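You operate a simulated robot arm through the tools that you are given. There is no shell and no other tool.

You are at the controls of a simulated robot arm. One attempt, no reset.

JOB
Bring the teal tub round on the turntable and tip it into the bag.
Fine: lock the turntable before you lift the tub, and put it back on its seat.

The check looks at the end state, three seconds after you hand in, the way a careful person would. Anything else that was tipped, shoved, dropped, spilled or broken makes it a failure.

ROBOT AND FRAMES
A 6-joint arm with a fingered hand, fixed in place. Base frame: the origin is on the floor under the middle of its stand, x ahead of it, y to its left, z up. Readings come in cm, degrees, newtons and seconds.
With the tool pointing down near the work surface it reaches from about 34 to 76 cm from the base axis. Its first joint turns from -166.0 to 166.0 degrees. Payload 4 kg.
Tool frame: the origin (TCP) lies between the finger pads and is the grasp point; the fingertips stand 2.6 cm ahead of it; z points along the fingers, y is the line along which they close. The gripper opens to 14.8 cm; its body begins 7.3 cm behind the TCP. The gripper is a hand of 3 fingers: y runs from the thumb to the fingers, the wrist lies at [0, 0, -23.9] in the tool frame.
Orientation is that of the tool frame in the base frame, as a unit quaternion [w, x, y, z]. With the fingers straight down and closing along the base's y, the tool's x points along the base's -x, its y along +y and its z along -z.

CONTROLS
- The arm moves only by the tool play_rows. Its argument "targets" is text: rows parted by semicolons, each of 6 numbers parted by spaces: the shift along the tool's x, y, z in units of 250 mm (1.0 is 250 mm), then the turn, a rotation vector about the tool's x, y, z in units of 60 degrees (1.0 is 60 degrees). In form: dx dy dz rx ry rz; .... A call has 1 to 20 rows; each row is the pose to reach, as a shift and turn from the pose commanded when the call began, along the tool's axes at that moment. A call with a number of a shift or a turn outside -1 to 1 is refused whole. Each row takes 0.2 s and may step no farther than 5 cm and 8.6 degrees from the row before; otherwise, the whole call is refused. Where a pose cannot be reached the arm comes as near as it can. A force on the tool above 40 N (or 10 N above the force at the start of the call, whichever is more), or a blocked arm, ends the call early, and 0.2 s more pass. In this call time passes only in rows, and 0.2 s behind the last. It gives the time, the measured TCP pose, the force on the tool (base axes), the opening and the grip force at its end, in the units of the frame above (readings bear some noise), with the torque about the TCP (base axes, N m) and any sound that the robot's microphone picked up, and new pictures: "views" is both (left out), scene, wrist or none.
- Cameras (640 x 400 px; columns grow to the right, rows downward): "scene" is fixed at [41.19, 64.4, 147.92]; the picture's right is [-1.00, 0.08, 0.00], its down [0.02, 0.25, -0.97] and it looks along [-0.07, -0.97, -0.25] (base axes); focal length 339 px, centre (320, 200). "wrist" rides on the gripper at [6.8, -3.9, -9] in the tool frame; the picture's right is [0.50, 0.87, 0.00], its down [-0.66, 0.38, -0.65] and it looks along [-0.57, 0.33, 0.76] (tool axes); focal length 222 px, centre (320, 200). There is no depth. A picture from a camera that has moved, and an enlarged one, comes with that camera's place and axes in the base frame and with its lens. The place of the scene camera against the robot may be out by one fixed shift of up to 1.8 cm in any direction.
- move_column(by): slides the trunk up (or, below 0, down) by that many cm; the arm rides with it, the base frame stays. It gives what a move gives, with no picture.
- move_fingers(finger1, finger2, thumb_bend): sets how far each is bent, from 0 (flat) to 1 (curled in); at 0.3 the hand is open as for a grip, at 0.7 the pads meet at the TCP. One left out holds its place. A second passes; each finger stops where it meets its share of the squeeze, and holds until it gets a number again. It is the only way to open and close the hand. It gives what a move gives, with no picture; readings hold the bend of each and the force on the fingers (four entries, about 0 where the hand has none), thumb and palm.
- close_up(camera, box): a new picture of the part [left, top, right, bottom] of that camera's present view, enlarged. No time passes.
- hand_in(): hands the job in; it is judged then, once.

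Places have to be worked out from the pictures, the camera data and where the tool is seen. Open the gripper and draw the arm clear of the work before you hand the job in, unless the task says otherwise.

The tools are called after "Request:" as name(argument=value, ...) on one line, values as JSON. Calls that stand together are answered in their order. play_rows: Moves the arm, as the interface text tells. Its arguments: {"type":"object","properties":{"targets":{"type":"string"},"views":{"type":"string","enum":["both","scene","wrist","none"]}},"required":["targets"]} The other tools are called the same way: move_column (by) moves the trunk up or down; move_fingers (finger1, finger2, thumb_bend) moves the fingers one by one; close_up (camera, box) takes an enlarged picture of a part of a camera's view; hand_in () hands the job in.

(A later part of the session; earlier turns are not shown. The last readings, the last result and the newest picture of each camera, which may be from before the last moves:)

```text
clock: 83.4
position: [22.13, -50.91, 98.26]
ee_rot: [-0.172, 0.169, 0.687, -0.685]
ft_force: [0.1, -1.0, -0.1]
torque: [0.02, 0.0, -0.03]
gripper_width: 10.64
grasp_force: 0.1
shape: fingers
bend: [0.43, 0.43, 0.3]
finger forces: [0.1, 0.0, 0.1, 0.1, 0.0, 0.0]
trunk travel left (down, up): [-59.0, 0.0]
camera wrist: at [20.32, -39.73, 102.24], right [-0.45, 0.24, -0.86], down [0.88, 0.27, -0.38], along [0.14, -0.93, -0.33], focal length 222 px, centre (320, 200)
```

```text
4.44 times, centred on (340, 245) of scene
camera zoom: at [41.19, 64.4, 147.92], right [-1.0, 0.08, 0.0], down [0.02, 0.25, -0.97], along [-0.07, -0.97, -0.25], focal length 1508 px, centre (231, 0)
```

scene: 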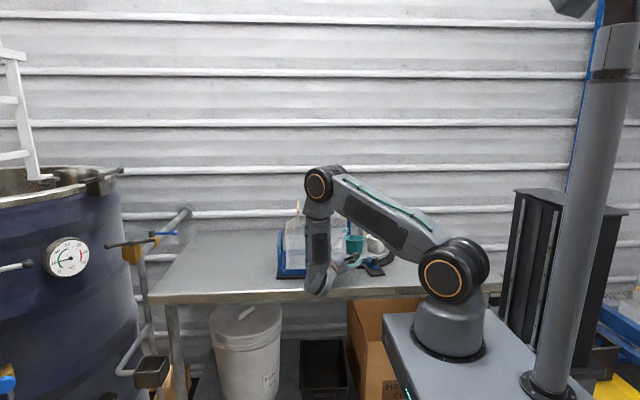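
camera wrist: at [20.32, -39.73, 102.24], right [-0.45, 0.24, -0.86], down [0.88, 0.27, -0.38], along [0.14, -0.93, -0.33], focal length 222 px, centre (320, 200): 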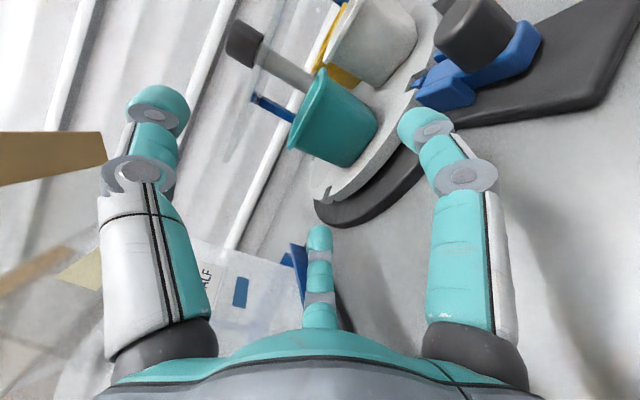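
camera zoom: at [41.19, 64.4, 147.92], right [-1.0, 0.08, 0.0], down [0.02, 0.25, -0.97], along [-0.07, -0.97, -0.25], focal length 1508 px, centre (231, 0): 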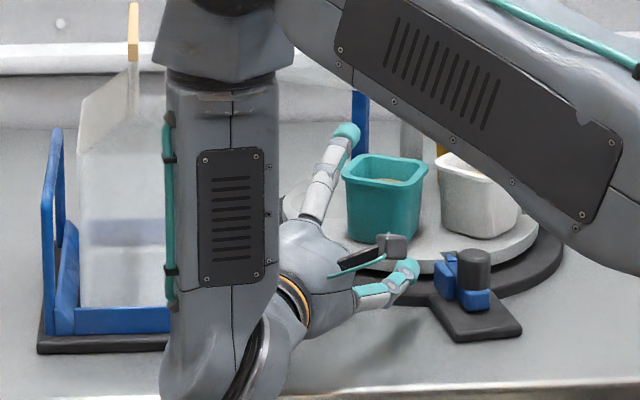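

I'm lined up roughly, with the tub's face measuring about 0.3–0.5 cm right of the hand's centre. I'll advance 5 cm with a small right correction and measure again.

Request:
play_rows(targets="0.006 0 0.07 0 0 0; 0.012 0 0.14 0 0 0; 0.012 0 0.2 0 0 0", views="both")

Request:
close_up(camera="wrist", box=[230, 40, 470, 280])

Request:
close_up(camera="scene", box=[330, 210, 400, 270])

```text
clock: 84.2
position: [19.52, -55.21, 98.26]
ee_rot: [-0.172, 0.169, 0.687, -0.686]
ft_force: [1.3, 0.0, 0.1]
torque: [-0.01, -0.03, 0.02]
gripper_width: 10.63
grasp_force: 0.1
shape: fingers
bend: [0.43, 0.43, 0.3]
finger forces: [0.0, 0.0, 0.0, 0.0, 0.0, 0.0]
trunk travel left (down, up): [-59.0, 0.0]
camera wrist: at [17.67, -44.07, 102.2], right [-0.45, 0.24, -0.86], down [0.88, 0.27, -0.38], along [0.14, -0.93, -0.33], focal length 222 px, centre (320, 200)
```

scene: 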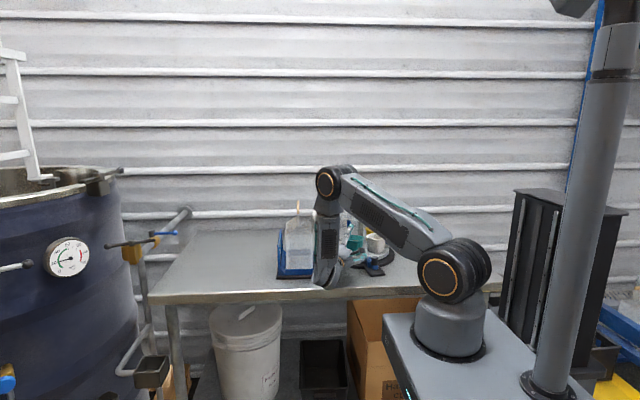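
wrist: 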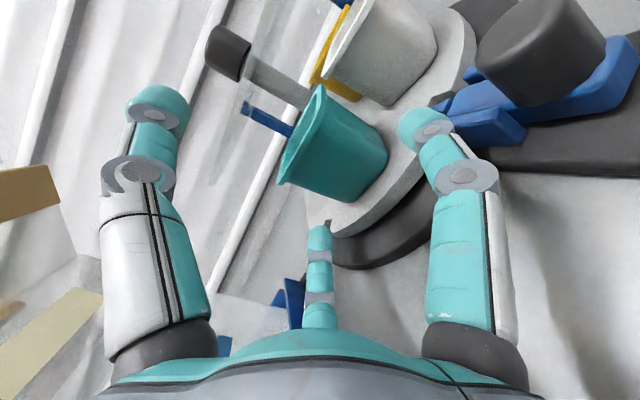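

```text
1.67 times, centred on (350, 160) of wrist
camera zoom: at [17.67, -44.07, 102.2], right [-0.45, 0.24, -0.86], down [0.88, 0.27, -0.38], along [0.14, -0.93, -0.33], focal length 370 px, centre (270, 267)
```

zoom: 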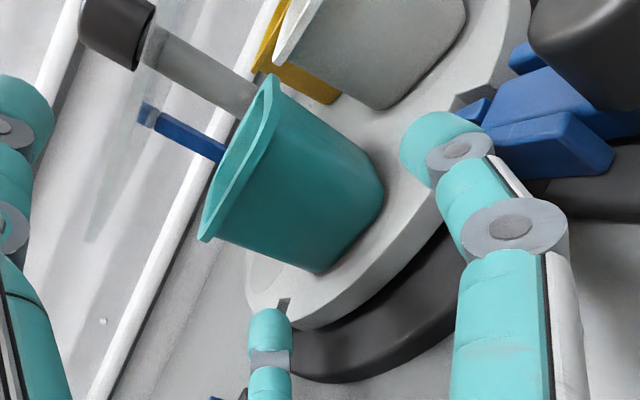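

```text
6.67 times, centred on (365, 240) of scene
camera zoom: at [41.19, 64.4, 147.92], right [-1.0, 0.08, 0.0], down [0.02, 0.25, -0.97], along [-0.07, -0.97, -0.25], focal length 2262 px, centre (20, -67)
```

zoom: 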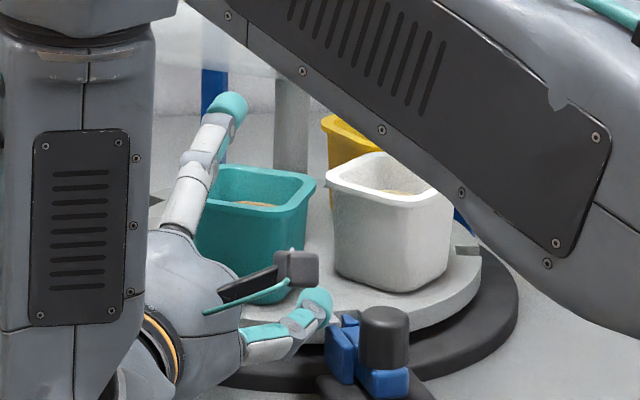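

Still no contact, and the tub sits between the finger lines. I'll zoom in further on the tub to judge its centring and rotation.

Request:
close_up(camera="wrist", box=[265, 70, 405, 220])

```text
2.67 times, centred on (335, 145) of wrist
camera zoom: at [17.67, -44.07, 102.2], right [-0.45, 0.24, -0.86], down [0.88, 0.27, -0.38], along [0.14, -0.93, -0.33], focal length 592 px, centre (280, 347)
```

zoom: 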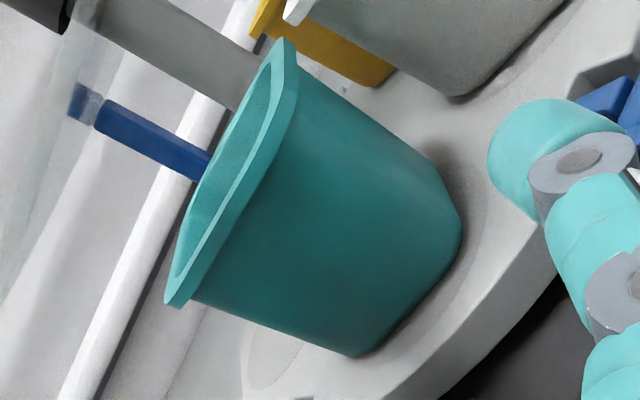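

The tub is centred within about 0.2 cm and square to the hand. Its near rim is about 4 cm ahead and the centre about 7.1 cm. I'll advance 6.2 cm slowly, which stops the fingertips short of the white tub.

Request:
play_rows(targets="0 0 0.05 0 0 0; 0 0 0.1 0 0 0; 0 0 0.15 0 0 0; 0 0 0.2 0 0 0; 0 0 0.248 0 0 0", views="both")

Request:
close_up(camera="wrist", box=[200, 40, 480, 280])

Request:
close_up(camera="scene", box=[330, 210, 400, 270])

```text
clock: 85.4
position: [16.5, -60.5, 98.23]
ee_rot: [-0.172, 0.169, 0.687, -0.685]
ft_force: [-0.2, -0.7, -0.5]
torque: [0.03, 0.01, 0.04]
gripper_width: 10.65
grasp_force: 0.1
shape: fingers
bend: [0.43, 0.43, 0.3]
finger forces: [0.1, 0.0, 0.1, 0.1, 0.0, 0.0]
trunk travel left (down, up): [-59.0, 0.0]
camera wrist: at [14.75, -49.56, 102.21], right [-0.44, 0.24, -0.86], down [0.88, 0.27, -0.38], along [0.14, -0.93, -0.33], focal length 222 px, centre (320, 200)
```

scene: 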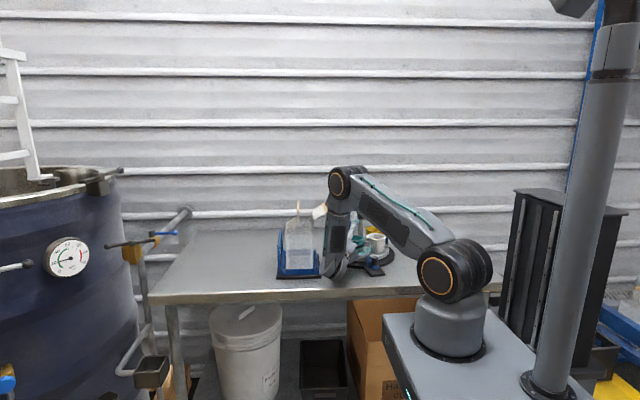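
wrist: 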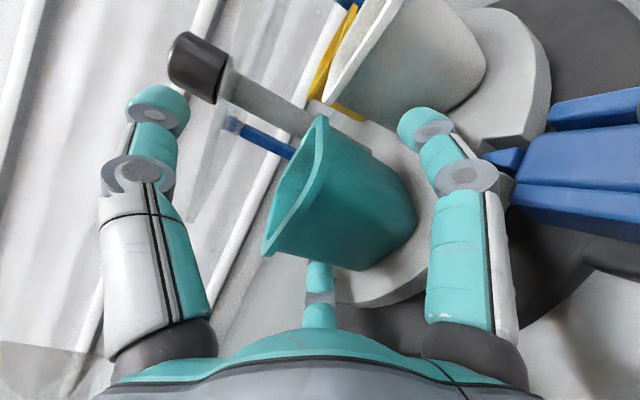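

```text
1.67 times, centred on (340, 160) of wrist
camera zoom: at [14.75, -49.56, 102.21], right [-0.44, 0.24, -0.86], down [0.88, 0.27, -0.38], along [0.14, -0.93, -0.33], focal length 370 px, centre (287, 267)
```

zoom: 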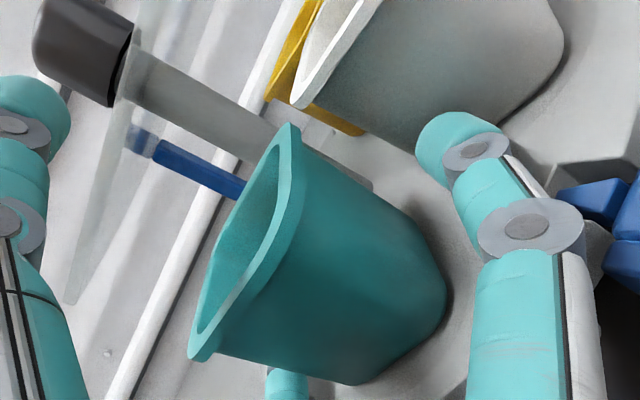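

```text
6.67 times, centred on (365, 240) of scene
camera zoom: at [41.19, 64.4, 147.92], right [-1.0, 0.08, 0.0], down [0.02, 0.25, -0.97], along [-0.07, -0.97, -0.25], focal length 2262 px, centre (20, -67)
```

zoom: 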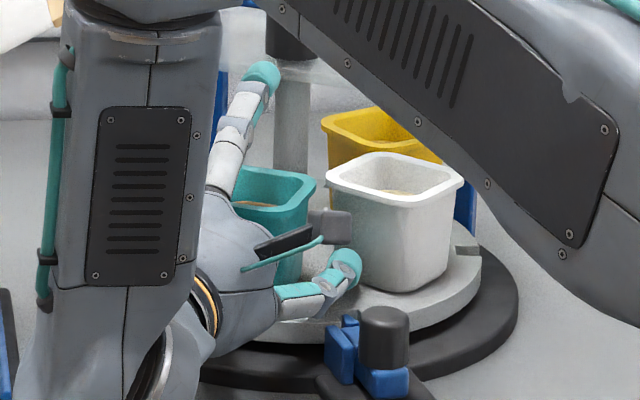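

The fingers now straddle the tub without contact. I'll close both side fingers gently first, to 0.52.

Request:
move_fingers(finger1=0.52, finger2=0.52)

Request:
close_up(camera="wrist", box=[200, 40, 480, 280])

Request:
close_up(camera="scene", box=[330, 210, 400, 270])

```text
clock: 86.4
position: [16.54, -60.7, 98.23]
ee_rot: [-0.172, 0.169, 0.687, -0.685]
ft_force: [0.2, -0.5, -0.6]
torque: [-0.01, 0.03, 0.03]
gripper_width: 9.4
grasp_force: 0.3
shape: fingers
bend: [0.51, 0.51, 0.3]
finger forces: [0.4, 0.5, 0.0, 0.0, 0.1, 0.1]
trunk travel left (down, up): [-59.0, 0.0]
```

```text
1.67 times, centred on (340, 160) of wrist
camera zoom: at [14.77, -49.54, 102.2], right [-0.44, 0.24, -0.86], down [0.88, 0.27, -0.38], along [0.14, -0.93, -0.33], focal length 370 px, centre (287, 267)
```

zoom: 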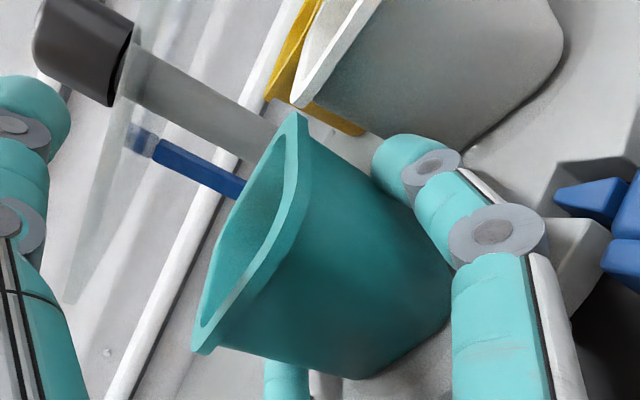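

```text
6.67 times, centred on (365, 240) of scene
camera zoom: at [41.19, 64.4, 147.92], right [-1.0, 0.08, 0.0], down [0.02, 0.25, -0.97], along [-0.07, -0.97, -0.25], focal length 2262 px, centre (20, -67)
```

zoom: 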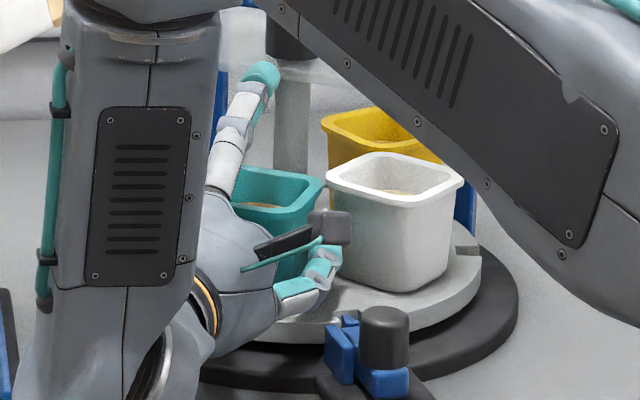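

Both fingers just touch at bend 0.51, but the tub appears to have been nudged about 0.5 cm toward −x as they closed. I'll look closer before squeezing.

Request:
close_up(camera="scene", box=[345, 225, 385, 265])

Request:
close_up(camera="wrist", box=[270, 80, 410, 220])

```text
10.00 times, centred on (365, 245) of scene
camera zoom: at [41.19, 64.4, 147.92], right [-1.0, 0.08, 0.0], down [0.02, 0.25, -0.97], along [-0.07, -0.97, -0.25], focal length 3394 px, centre (-130, -250)
```

zoom: 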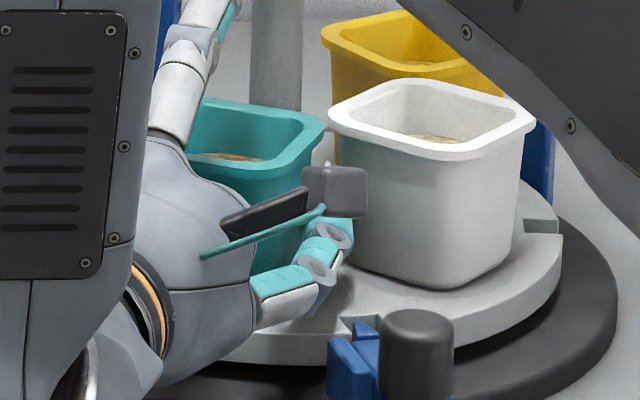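

```text
2.86 times, centred on (340, 150) of wrist
camera zoom: at [14.77, -49.54, 102.2], right [-0.44, 0.24, -0.86], down [0.88, 0.27, -0.38], along [0.14, -0.93, -0.33], focal length 635 px, centre (263, 343)
```

zoom: 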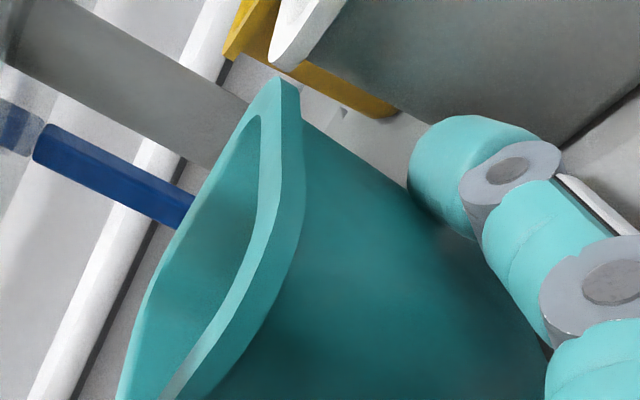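

The tub only slid within its shallow seat. I'll tighten the two fingers in steps to get a secure pinch.

Request:
move_fingers(finger1=0.57, finger2=0.57)

Request:
move_fingers(finger1=0.62, finger2=0.62)

Request:
close_up(camera="wrist", box=[200, 40, 480, 280])

Request:
close_up(camera="scene", box=[345, 225, 385, 265])

```text
clock: 87.4
position: [16.44, -60.63, 98.17]
ee_rot: [-0.172, 0.169, 0.687, -0.686]
ft_force: [0.2, 0.5, 0.6]
torque: [-0.01, -0.01, 0.02]
gripper_width: 9.16
grasp_force: 2.9
shape: fingers
bend: [0.52, 0.52, 0.3]
finger forces: [3.0, 2.9, 0.1, 0.0, 0.0, 0.0]
trunk travel left (down, up): [-59.0, 0.0]
```

```text
clock: 88.4
position: [16.54, -60.72, 98.24]
ee_rot: [-0.174, 0.169, 0.687, -0.685]
ft_force: [0.1, 0.2, -1.2]
torque: [-0.02, 0.01, 0.0]
gripper_width: 8.78
grasp_force: 7.7
shape: fingers
bend: [0.54, 0.54, 0.3]
finger forces: [7.4, 7.3, 0.1, 0.0, 0.0, 0.0]
trunk travel left (down, up): [-59.0, 0.0]
```

```text
1.67 times, centred on (340, 160) of wrist
camera zoom: at [14.77, -49.54, 102.2], right [-0.44, 0.24, -0.86], down [0.88, 0.27, -0.38], along [0.14, -0.93, -0.33], focal length 370 px, centre (287, 267)
```

zoom: 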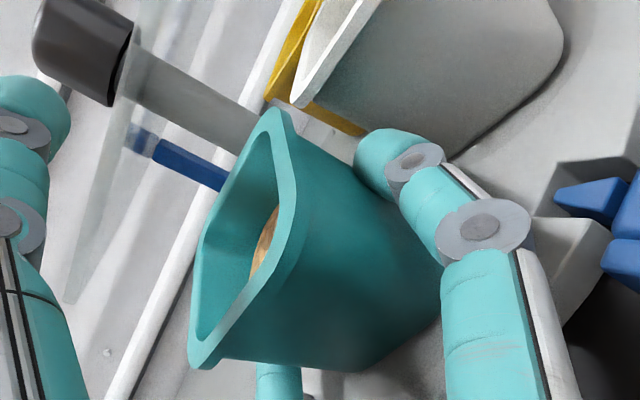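

```text
10.00 times, centred on (365, 245) of scene
camera zoom: at [41.19, 64.4, 147.92], right [-1.0, 0.08, 0.0], down [0.02, 0.25, -0.97], along [-0.07, -0.97, -0.25], focal length 3394 px, centre (-130, -250)
```

zoom: 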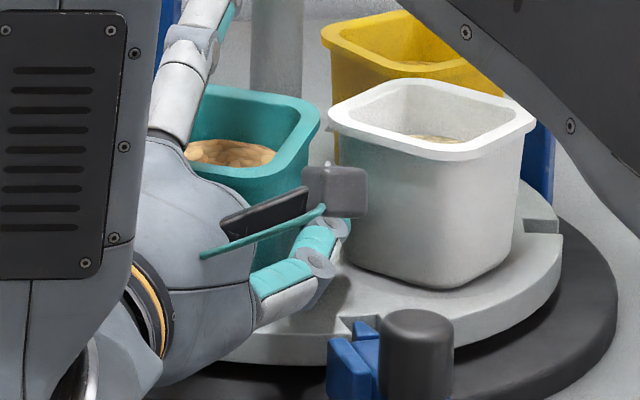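

Squeezing harder tilts the tub toward the palm, because the fingertips bear beyond its centre. I'll loosen, back off about 1 cm so the contact falls at mid-tub, and try a lighter pinch.

Request:
move_fingers(finger1=0.48, finger2=0.48)

Request:
close_up(camera="scene", box=[345, 225, 385, 265])

Request:
close_up(camera="wrist", box=[200, 40, 480, 280])

```text
clock: 89.4
position: [16.56, -60.66, 98.3]
ee_rot: [-0.173, 0.168, 0.688, -0.685]
ft_force: [0.0, 0.0, 0.2]
torque: [0.0, 0.0, 0.0]
gripper_width: 9.9
grasp_force: 0.0
shape: fingers
bend: [0.48, 0.48, 0.3]
finger forces: [0.0, 0.0, 0.1, 0.0, 0.0, 0.1]
trunk travel left (down, up): [-59.0, 0.0]
```

```text
10.00 times, centred on (365, 245) of scene
camera zoom: at [41.19, 64.4, 147.92], right [-1.0, 0.08, 0.0], down [0.02, 0.25, -0.97], along [-0.07, -0.97, -0.25], focal length 3394 px, centre (-130, -250)
```

zoom: 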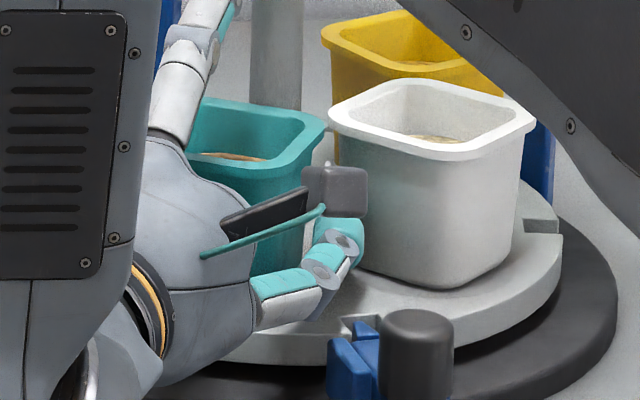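

```text
1.67 times, centred on (340, 160) of wrist
camera zoom: at [14.77, -49.54, 102.2], right [-0.44, 0.24, -0.86], down [0.88, 0.27, -0.38], along [0.14, -0.93, -0.33], focal length 370 px, centre (287, 267)
```

zoom: 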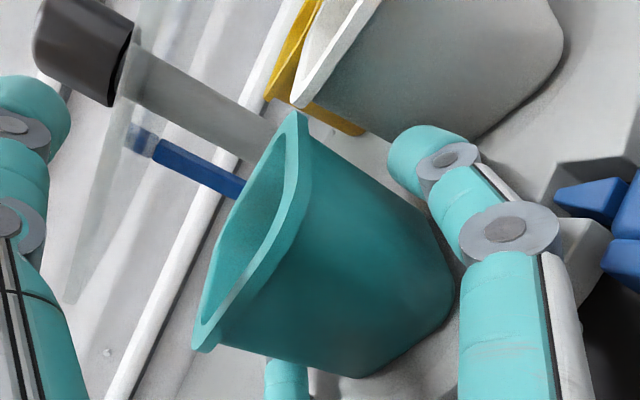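

The tub settled flat again. I'll back off 1.2 cm, shift the hand 0.5 cm left so it re-centres on the seat, and then close lightly.

Request:
play_rows(targets="0 0 -0.024 0 0 0; 0 0 -0.048 0 0 0; -0.01 0 -0.048 0 0 0; -0.02 0 -0.048 0 0 0", views="none")

Request:
move_fingers(finger1=0.55, finger2=0.55)

Request:
close_up(camera="scene", box=[345, 225, 385, 265])

Request:
close_up(camera="wrist", box=[200, 40, 480, 280])

```text
clock: 90.4
position: [17.54, -59.82, 98.26]
ee_rot: [-0.172, 0.169, 0.687, -0.685]
ft_force: [0.0, -0.8, 0.5]
torque: [-0.01, -0.04, -0.03]
gripper_width: 9.86
grasp_force: 0.1
shape: fingers
bend: [0.48, 0.48, 0.3]
finger forces: [0.0, 0.0, 0.0, 0.0, 0.0, 0.0]
trunk travel left (down, up): [-59.0, 0.0]
```

```text
clock: 91.4
position: [17.57, -59.71, 98.29]
ee_rot: [-0.173, 0.17, 0.687, -0.685]
ft_force: [-0.4, -0.1, 0.2]
torque: [0.01, 0.01, 0.05]
gripper_width: 9.28
grasp_force: 2.1
shape: fingers
bend: [0.52, 0.52, 0.3]
finger forces: [2.4, 2.5, 0.0, 0.1, 0.1, 0.0]
trunk travel left (down, up): [-59.0, 0.0]
```

```text
10.00 times, centred on (365, 245) of scene
camera zoom: at [41.19, 64.4, 147.92], right [-1.0, 0.08, 0.0], down [0.02, 0.25, -0.97], along [-0.07, -0.97, -0.25], focal length 3394 px, centre (-130, -250)
```

zoom: 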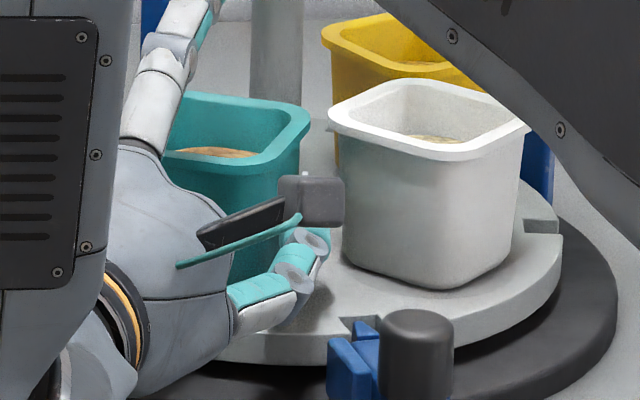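

```text
1.67 times, centred on (340, 160) of wrist
camera zoom: at [15.8, -48.66, 102.21], right [-0.44, 0.24, -0.86], down [0.88, 0.27, -0.38], along [0.14, -0.93, -0.33], focal length 370 px, centre (287, 267)
```

zoom: 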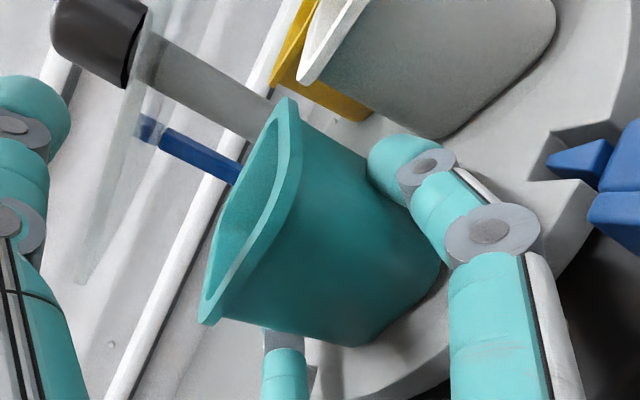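

The tub is back at its original lateral place and looks level with 2.4 N per finger. I'll tighten a little more and check the tilt.

Request:
move_fingers(finger1=0.59, finger2=0.59)

Request:
close_up(camera="scene", box=[345, 225, 385, 265])

Request:
close_up(camera="wrist", box=[200, 40, 480, 280])

```text
clock: 92.4
position: [17.58, -59.83, 98.28]
ee_rot: [-0.173, 0.17, 0.687, -0.685]
ft_force: [-0.2, 0.7, -1.4]
torque: [0.05, -0.04, -0.01]
gripper_width: 8.99
grasp_force: 5.7
shape: fingers
bend: [0.53, 0.53, 0.3]
finger forces: [5.2, 5.2, 0.1, 0.1, 0.0, 0.1]
trunk travel left (down, up): [-59.0, 0.0]
```

```text
10.00 times, centred on (365, 245) of scene
camera zoom: at [41.19, 64.4, 147.92], right [-1.0, 0.08, 0.0], down [0.02, 0.25, -0.97], along [-0.07, -0.97, -0.25], focal length 3394 px, centre (-130, -250)
```

zoom: 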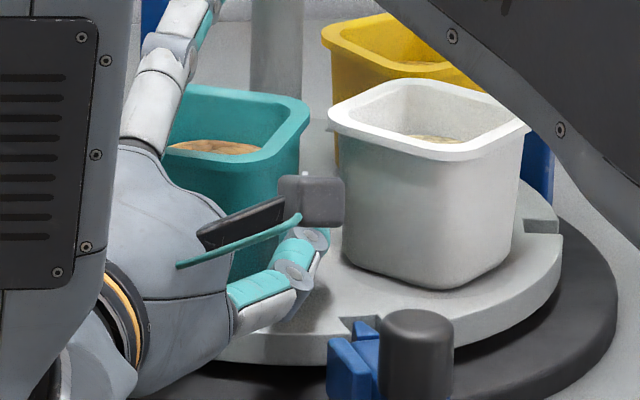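

```text
1.67 times, centred on (340, 160) of wrist
camera zoom: at [15.8, -48.66, 102.22], right [-0.44, 0.24, -0.86], down [0.88, 0.27, -0.38], along [0.14, -0.93, -0.33], focal length 370 px, centre (287, 267)
```

zoom: 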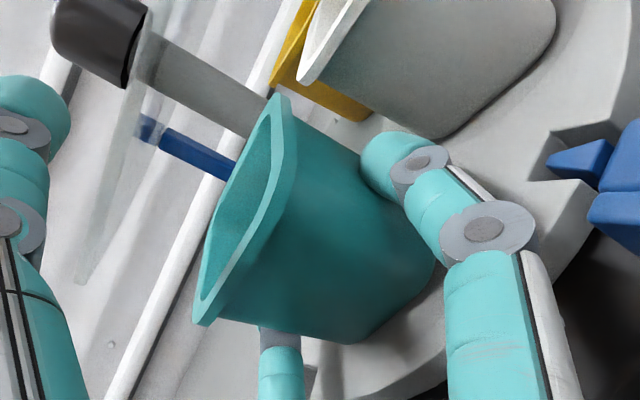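

The squeeze is already taking about 1.4 N of the tub's weight and it stays nearly level. I'll do a careful 1.5 cm test lift.

Request:
play_rows(targets="0 -0.02 0 0 0 0; 0 -0.04 0 0 0 0; 0 -0.06 0 0 0 0", views="wrist")

Request:
close_up(camera="scene", box=[335, 220, 385, 270])

Request:
close_up(camera="wrist", box=[200, 40, 480, 280])

```text
clock: 93.2
position: [17.51, -59.89, 99.74]
ee_rot: [-0.173, 0.17, 0.686, -0.686]
ft_force: [-0.9, 1.1, -0.6]
torque: [0.02, -0.01, 0.0]
gripper_width: 9.0
grasp_force: 6.1
shape: fingers
bend: [0.53, 0.53, 0.3]
finger forces: [5.2, 5.2, 0.0, 0.0, 0.0, 0.0]
trunk travel left (down, up): [-59.0, 0.0]
camera wrist: at [15.81, -48.68, 103.7], right [-0.44, 0.24, -0.86], down [0.88, 0.27, -0.38], along [0.14, -0.93, -0.33], focal length 222 px, centre (320, 200)
```

wrist: 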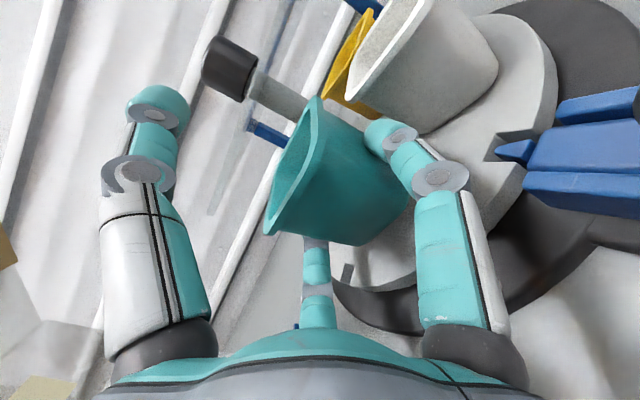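

```text
8.00 times, centred on (360, 245) of scene
camera zoom: at [41.19, 64.4, 147.92], right [-1.0, 0.08, 0.0], down [0.02, 0.25, -0.97], along [-0.07, -0.97, -0.25], focal length 2715 px, centre (0, -160)
```

zoom: 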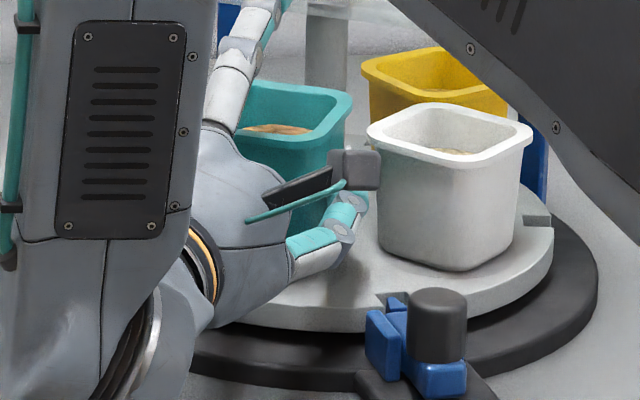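

```text
1.67 times, centred on (340, 160) of wrist
camera zoom: at [15.81, -48.68, 103.7], right [-0.44, 0.24, -0.86], down [0.88, 0.27, -0.38], along [0.14, -0.93, -0.33], focal length 370 px, centre (287, 267)
```

zoom: 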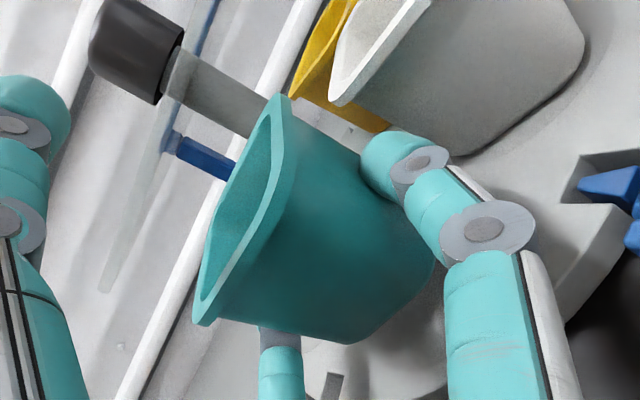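

The tub lifts cleanly with the hand and stays level. I'll go back along the known-clear corridor: up a little, straight back outward, then sideways away from the bag's stick.

Request:
play_rows(targets="0 -0.045 0 0 0 0; 0 -0.09 0 0 0 0; 0 -0.132 0 0 0 0; 0 -0.132 -0.07 0 0 0; 0 -0.132 -0.15 0 0 0; 0 -0.132 -0.23 0 0 0; 0 -0.132 -0.31 0 0 0; 0 -0.132 -0.38 0 0 0; 0.05 -0.132 -0.4 0 0 0; 0.1 -0.132 -0.4 0 0 0; 0.144 -0.132 -0.4 0 0 0", views="both")

Request:
close_up(camera="wrist", box=[200, 40, 480, 280])

Request:
close_up(camera="scene", box=[270, 190, 410, 290])

```text
clock: 95.6
position: [19.02, -49.4, 103.04]
ee_rot: [-0.172, 0.17, 0.686, -0.686]
ft_force: [-0.2, -0.7, -0.8]
torque: [0.03, -0.01, -0.01]
gripper_width: 8.98
grasp_force: 4.7
shape: fingers
bend: [0.53, 0.53, 0.3]
finger forces: [5.1, 5.2, 0.0, 0.0, 0.0, 0.0]
trunk travel left (down, up): [-59.0, 0.0]
camera wrist: at [17.28, -38.24, 106.99], right [-0.44, 0.24, -0.86], down [0.88, 0.27, -0.38], along [0.14, -0.93, -0.33], focal length 222 px, centre (320, 200)
```

scene: 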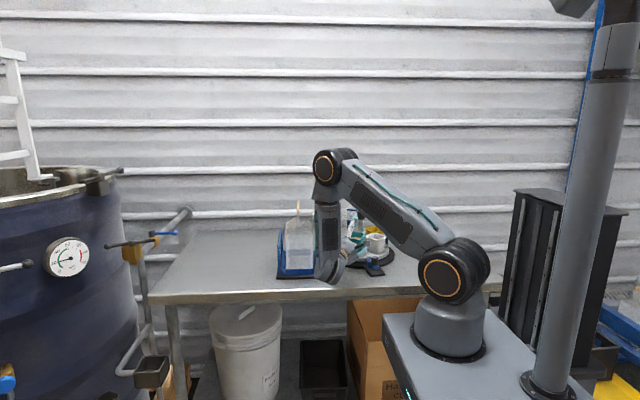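
wrist: 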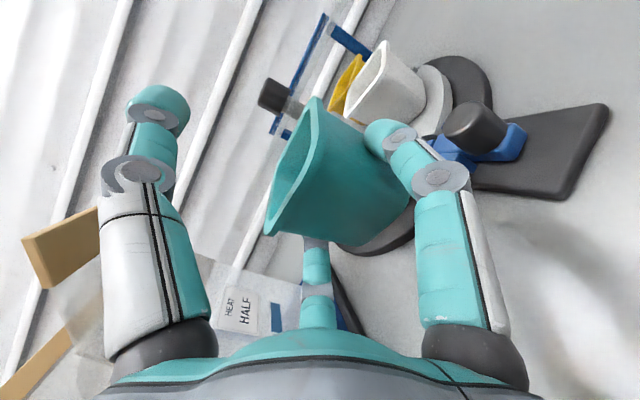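

```text
1.67 times, centred on (340, 160) of wrist
camera zoom: at [17.28, -38.24, 106.99], right [-0.44, 0.24, -0.86], down [0.88, 0.27, -0.38], along [0.14, -0.93, -0.33], focal length 370 px, centre (287, 267)
```

zoom: 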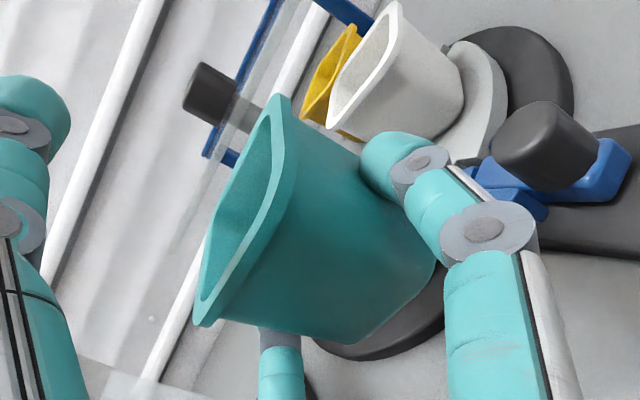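

```text
4.00 times, centred on (340, 240) of scene
camera zoom: at [41.19, 64.4, 147.92], right [-1.0, 0.08, 0.0], down [0.02, 0.25, -0.97], along [-0.07, -0.97, -0.25], focal length 1358 px, centre (240, 40)
```

zoom: 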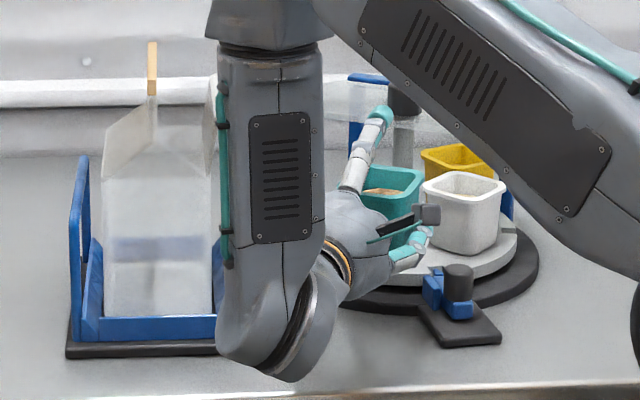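

The tub rides steadily and upright. Now I'll lift straight up to z≈126.

Request:
play_rows(targets="0 -0.12 0 0 0 0; 0 -0.27 0 0 0 0; 0 -0.42 0 0 0 0; 0 -0.57 0 0 0 0; 0 -0.72 0 0 0 0; 0 -0.84 0 0 0 0; 0 -0.92 0 0 0 0", views="both")

```text
clock: 97.2
position: [19.08, -49.43, 126.09]
ee_rot: [-0.172, 0.169, 0.687, -0.685]
ft_force: [1.2, 1.0, -0.8]
torque: [0.05, -0.01, 0.01]
gripper_width: 8.99
grasp_force: 5.4
shape: fingers
bend: [0.53, 0.53, 0.3]
finger forces: [5.1, 5.2, 0.0, 0.0, 0.1, 0.0]
trunk travel left (down, up): [-59.0, 0.0]
camera wrist: at [17.36, -38.21, 130.12], right [-0.45, 0.24, -0.86], down [0.88, 0.27, -0.38], along [0.14, -0.93, -0.33], focal length 222 px, centre (320, 200)
```

scene: 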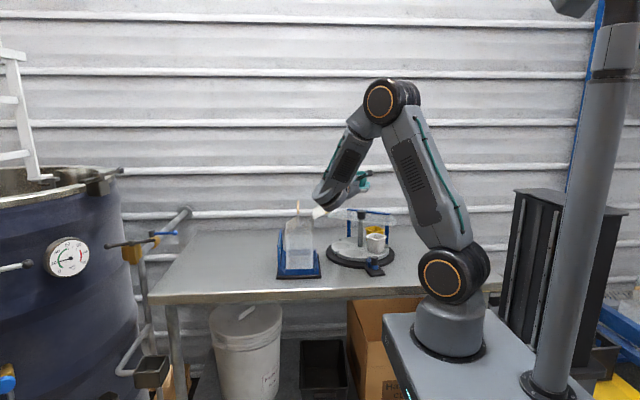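
wrist: 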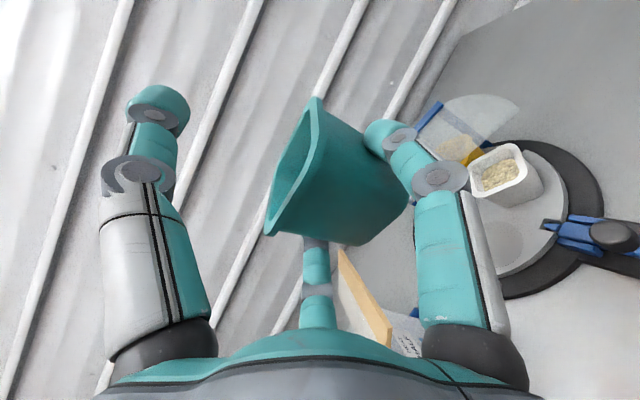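

The tub is high and steady. I'll carry it across to above the bag mouth, turning the heading to ≈ −98°, parallel to the sticks.

Request:
play_rows(targets="-0.07 0 -0.012 0 -0.03 0; -0.18 0 -0.03 0 -0.075 0; -0.3 0 -0.05 0 -0.125 0; -0.43 0 -0.072 0 -0.18 0; -0.56 0 -0.094 0 -0.23 0; -0.67 0 -0.113 0 -0.28 0; -0.76 0 -0.128 0 -0.315 0; -0.807 0 -0.136 0 -0.333 0", views="both")

Request:
close_up(camera="scene", box=[240, 120, 400, 290])

```text
clock: 99.0
position: [38.6, -55.86, 126.08]
ee_rot: [-0.051, 0.048, 0.707, -0.704]
ft_force: [-0.1, 0.3, -0.7]
torque: [0.03, 0.01, 0.0]
gripper_width: 8.99
grasp_force: 5.2
shape: fingers
bend: [0.53, 0.53, 0.3]
finger forces: [5.1, 5.1, 0.0, 0.0, 0.0, 0.0]
trunk travel left (down, up): [-59.0, 0.0]
camera wrist: at [33.1, -46.04, 130.02], right [-0.5, 0.07, -0.86], down [0.74, 0.56, -0.38], along [0.45, -0.83, -0.33], focal length 222 px, centre (320, 200)
```

scene: 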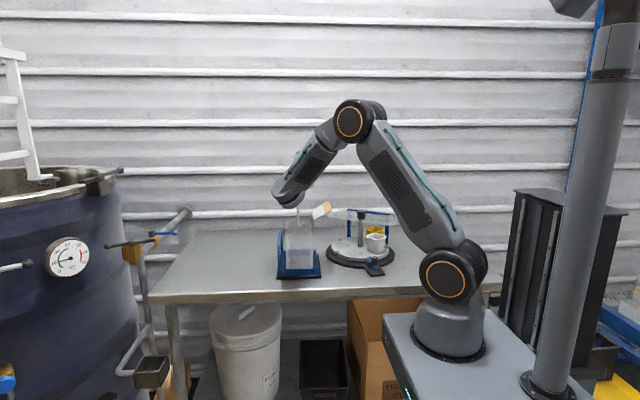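
wrist: 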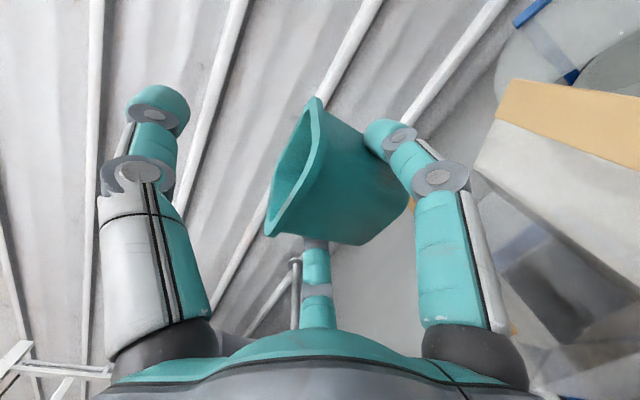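

```text
2.35 times, centred on (320, 205) of scene
camera zoom: at [41.19, 64.4, 147.92], right [-1.0, 0.08, 0.0], down [0.02, 0.25, -0.97], along [-0.07, -0.97, -0.25], focal length 798 px, centre (320, 188)
```

zoom: 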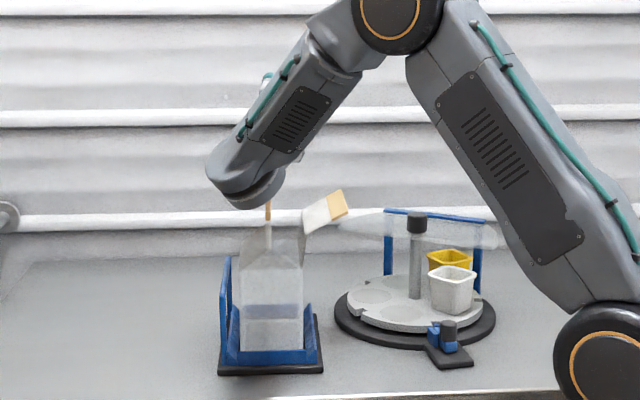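

I'm over the mouth: the tub centre is at about (38.3, −58) and the stick measures where expected. I'll roll 50° toward −x, which isn't enough to pour, while lowering to z≈122.3 and shifting slightly to +x so the lip will be centred.

Request:
play_rows(targets="-0.008 0.02 0 0 0 0.12; -0.016 0.045 0 0 0 0.24; -0.024 0.07 0 0 0 0.36; -0.032 0.095 0 0 0 0.48; -0.04 0.115 0 0 0 0.60; -0.048 0.135 0 0 0 0.72; -0.048 0.15 0 0 0 0.833", views="both")

Request:
close_up(camera="scene", box=[260, 140, 380, 260])

```text
clock: 100.6
position: [39.78, -55.92, 122.22]
ee_rot: [-0.252, -0.342, -0.62, 0.66]
ft_force: [-0.3, -0.9, -1.5]
torque: [0.05, 0.01, -0.02]
gripper_width: 8.96
grasp_force: 5.2
shape: fingers
bend: [0.53, 0.53, 0.3]
finger forces: [5.7, 5.0, 0.0, 0.1, 0.0, 0.1]
trunk travel left (down, up): [-59.0, 0.0]
camera wrist: at [33.73, -46.03, 119.65], right [0.34, -0.04, -0.94], down [0.8, 0.55, 0.26], along [0.5, -0.84, 0.22], focal length 222 px, centre (320, 200)
```

scene: 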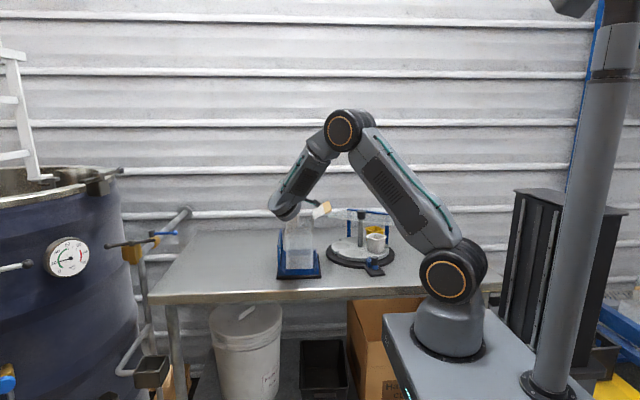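
wrist: 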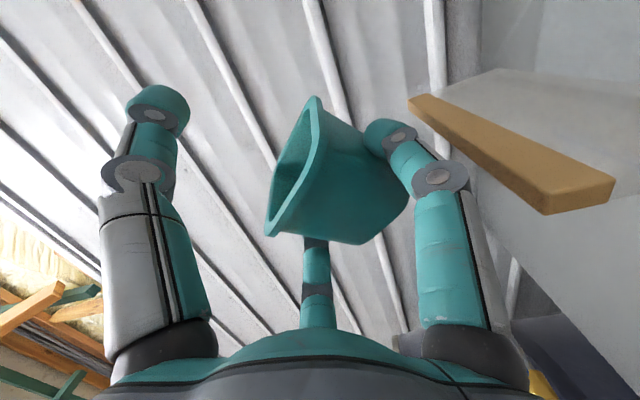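

```text
3.33 times, centred on (320, 200) of scene
camera zoom: at [41.19, 64.4, 147.92], right [-1.0, 0.08, 0.0], down [0.02, 0.25, -0.97], along [-0.07, -0.97, -0.25], focal length 1131 px, centre (320, 200)
```

zoom: 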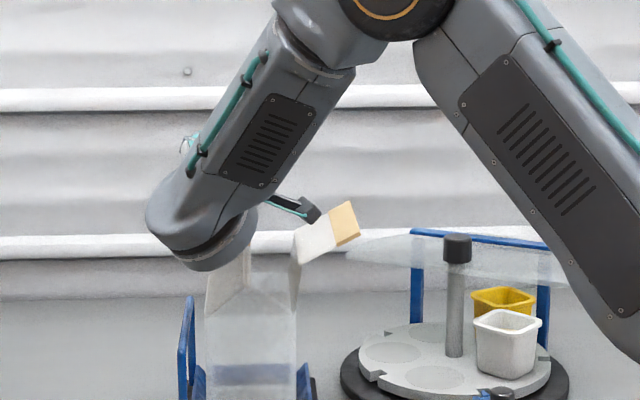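

The far stick lies just below finger 1 in this roll position, so I'll raise 1.5 cm first. Then I'll roll slowly on to ~108° with a slight drift toward −x.

Request:
play_rows(targets="-0.023 -0.0193 0 0 0 0; -0.046 -0.0386 0 0 0 0.03; -0.0444 -0.0405 0 0 0 0.09; -0.0428 -0.0424 0 0 0 0.15; -0.0412 -0.0443 0 0 0 0.21; -0.0396 -0.0462 0 0 0 0.27; -0.038 -0.0482 0 0 0 0.33; -0.0364 -0.0501 0 0 0 0.39; -0.0348 -0.052 0 0 0 0.45; -0.0332 -0.0539 0 0 0 0.51; -0.0316 -0.0558 0 0 0 0.57; -0.03 -0.0577 0 0 0 0.63; -0.0283 -0.0596 0 0 0 0.69; -0.0267 -0.0615 0 0 0 0.75; -0.0251 -0.0634 0 0 0 0.81; -0.0235 -0.0654 0 0 0 0.87; -0.0219 -0.0673 0 0 0 0.93; -0.0203 -0.0692 0 0 0 0.967", views="both")

Request:
close_up(camera="scene", box=[260, 150, 380, 290])

```text
clock: 104.4
position: [38.87, -55.95, 123.73]
ee_rot: [0.54, 0.6, 0.377, -0.454]
ft_force: [-0.2, 1.1, -0.4]
torque: [-0.03, 0.02, -0.01]
gripper_width: 8.95
grasp_force: 5.3
shape: fingers
bend: [0.53, 0.54, 0.3]
finger forces: [5.5, 4.9, 0.0, 0.1, 0.0, 0.1]
trunk travel left (down, up): [-59.0, 0.0]
camera wrist: at [38.35, -46.67, 116.18], right [0.97, -0.14, -0.21], down [0.25, 0.62, 0.74], along [0.03, -0.77, 0.64], focal length 222 px, centre (320, 200)
```

scene: 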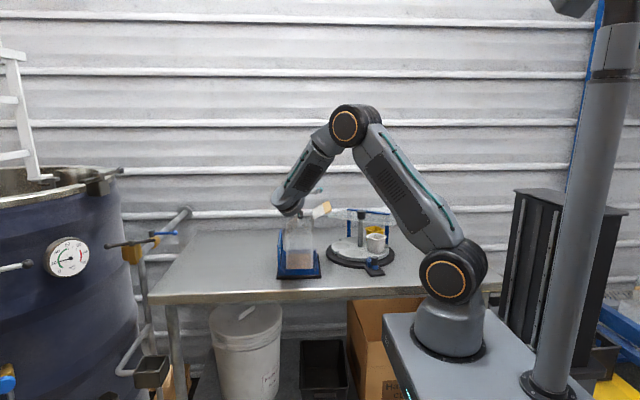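
wrist: 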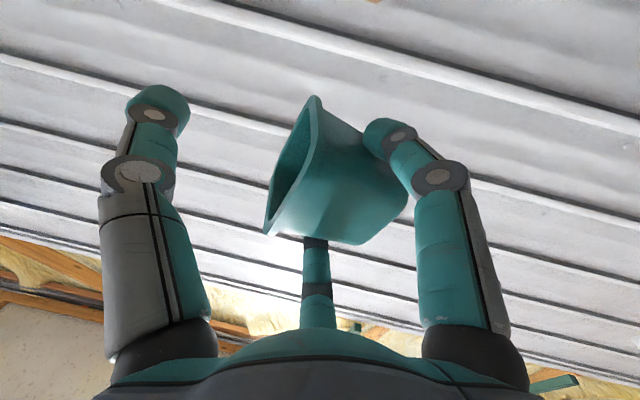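

```text
2.86 times, centred on (320, 220) of scene
camera zoom: at [41.19, 64.4, 147.92], right [-1.0, 0.08, 0.0], down [0.02, 0.25, -0.97], along [-0.07, -0.97, -0.25], focal length 970 px, centre (320, 143)
```

zoom: 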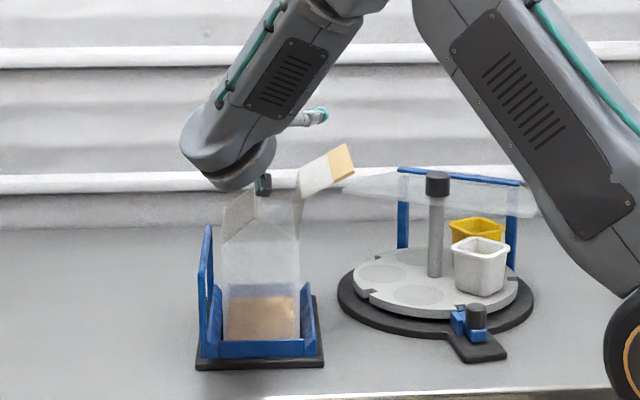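

The grain has landed in the bag with no visible spill. I'll roll another 32° to empty the tub completely.

Request:
play_rows(targets="-0.001 -0.003 0 0 0 0.06; -0.002 -0.006 0 0 0 0.12; -0.003 -0.009 0 0 0 0.18; -0.004 -0.012 0 0 0 0.24; -0.005 -0.015 0 0 0 0.30; -0.006 -0.018 0 0 0 0.36; -0.006 -0.019 0 0 0 0.42; -0.006 -0.019 0 0 0 0.48; -0.006 -0.019 0 0 0 0.54; -0.006 -0.019 0 0 0 0.54; -0.006 -0.019 0 0 0 0.54", views="both")

Request:
close_up(camera="scene", box=[260, 150, 380, 290])

Request:
close_up(camera="wrist", box=[220, 60, 460, 260])

```text
clock: 106.8
position: [38.19, -55.86, 123.77]
ee_rot: [0.645, 0.682, 0.194, -0.286]
ft_force: [0.7, -0.8, -1.0]
torque: [0.02, 0.01, 0.02]
gripper_width: 8.89
grasp_force: 4.8
shape: fingers
bend: [0.53, 0.54, 0.3]
finger forces: [5.3, 5.1, 0.1, 0.0, 0.1, 0.1]
trunk travel left (down, up): [-59.0, 0.0]
camera wrist: at [42.14, -47.2, 116.47], right [0.93, -0.13, 0.35], down [-0.17, 0.68, 0.71], along [-0.33, -0.72, 0.61], focal length 222 px, centre (320, 200)
```

scene: 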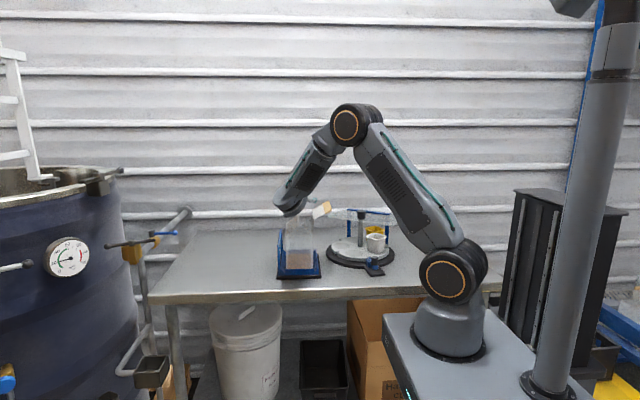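
wrist: 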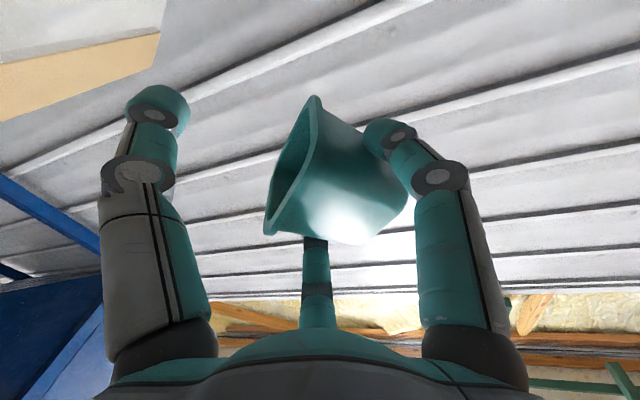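

```text
2.86 times, centred on (320, 220) of scene
camera zoom: at [41.19, 64.4, 147.92], right [-1.0, 0.08, 0.0], down [0.02, 0.25, -0.97], along [-0.07, -0.97, -0.25], focal length 970 px, centre (320, 143)
```

zoom: 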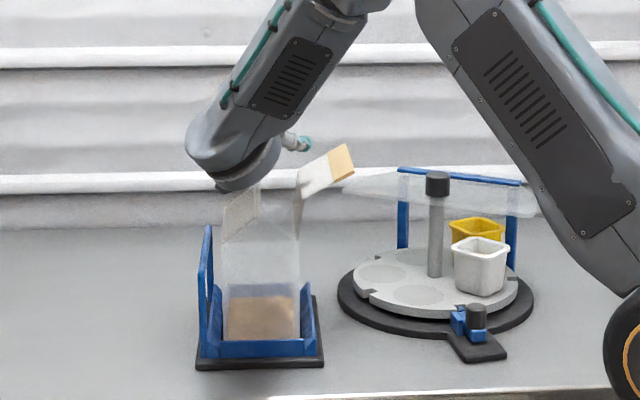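

```text
2.00 times, centred on (340, 160) of wrist
camera zoom: at [42.14, -47.2, 116.47], right [0.93, -0.13, 0.35], down [-0.17, 0.68, 0.71], along [-0.33, -0.72, 0.61], focal length 444 px, centre (280, 280)
```

zoom: 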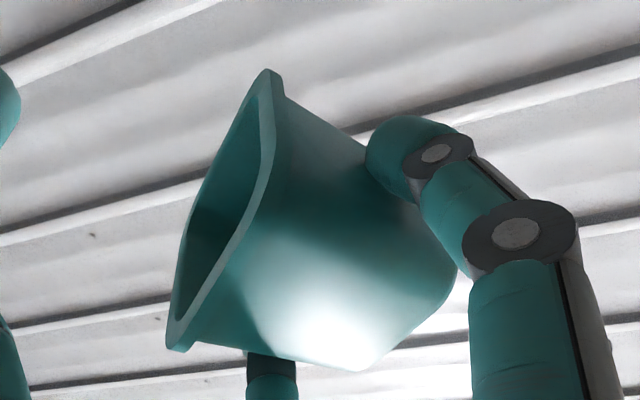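

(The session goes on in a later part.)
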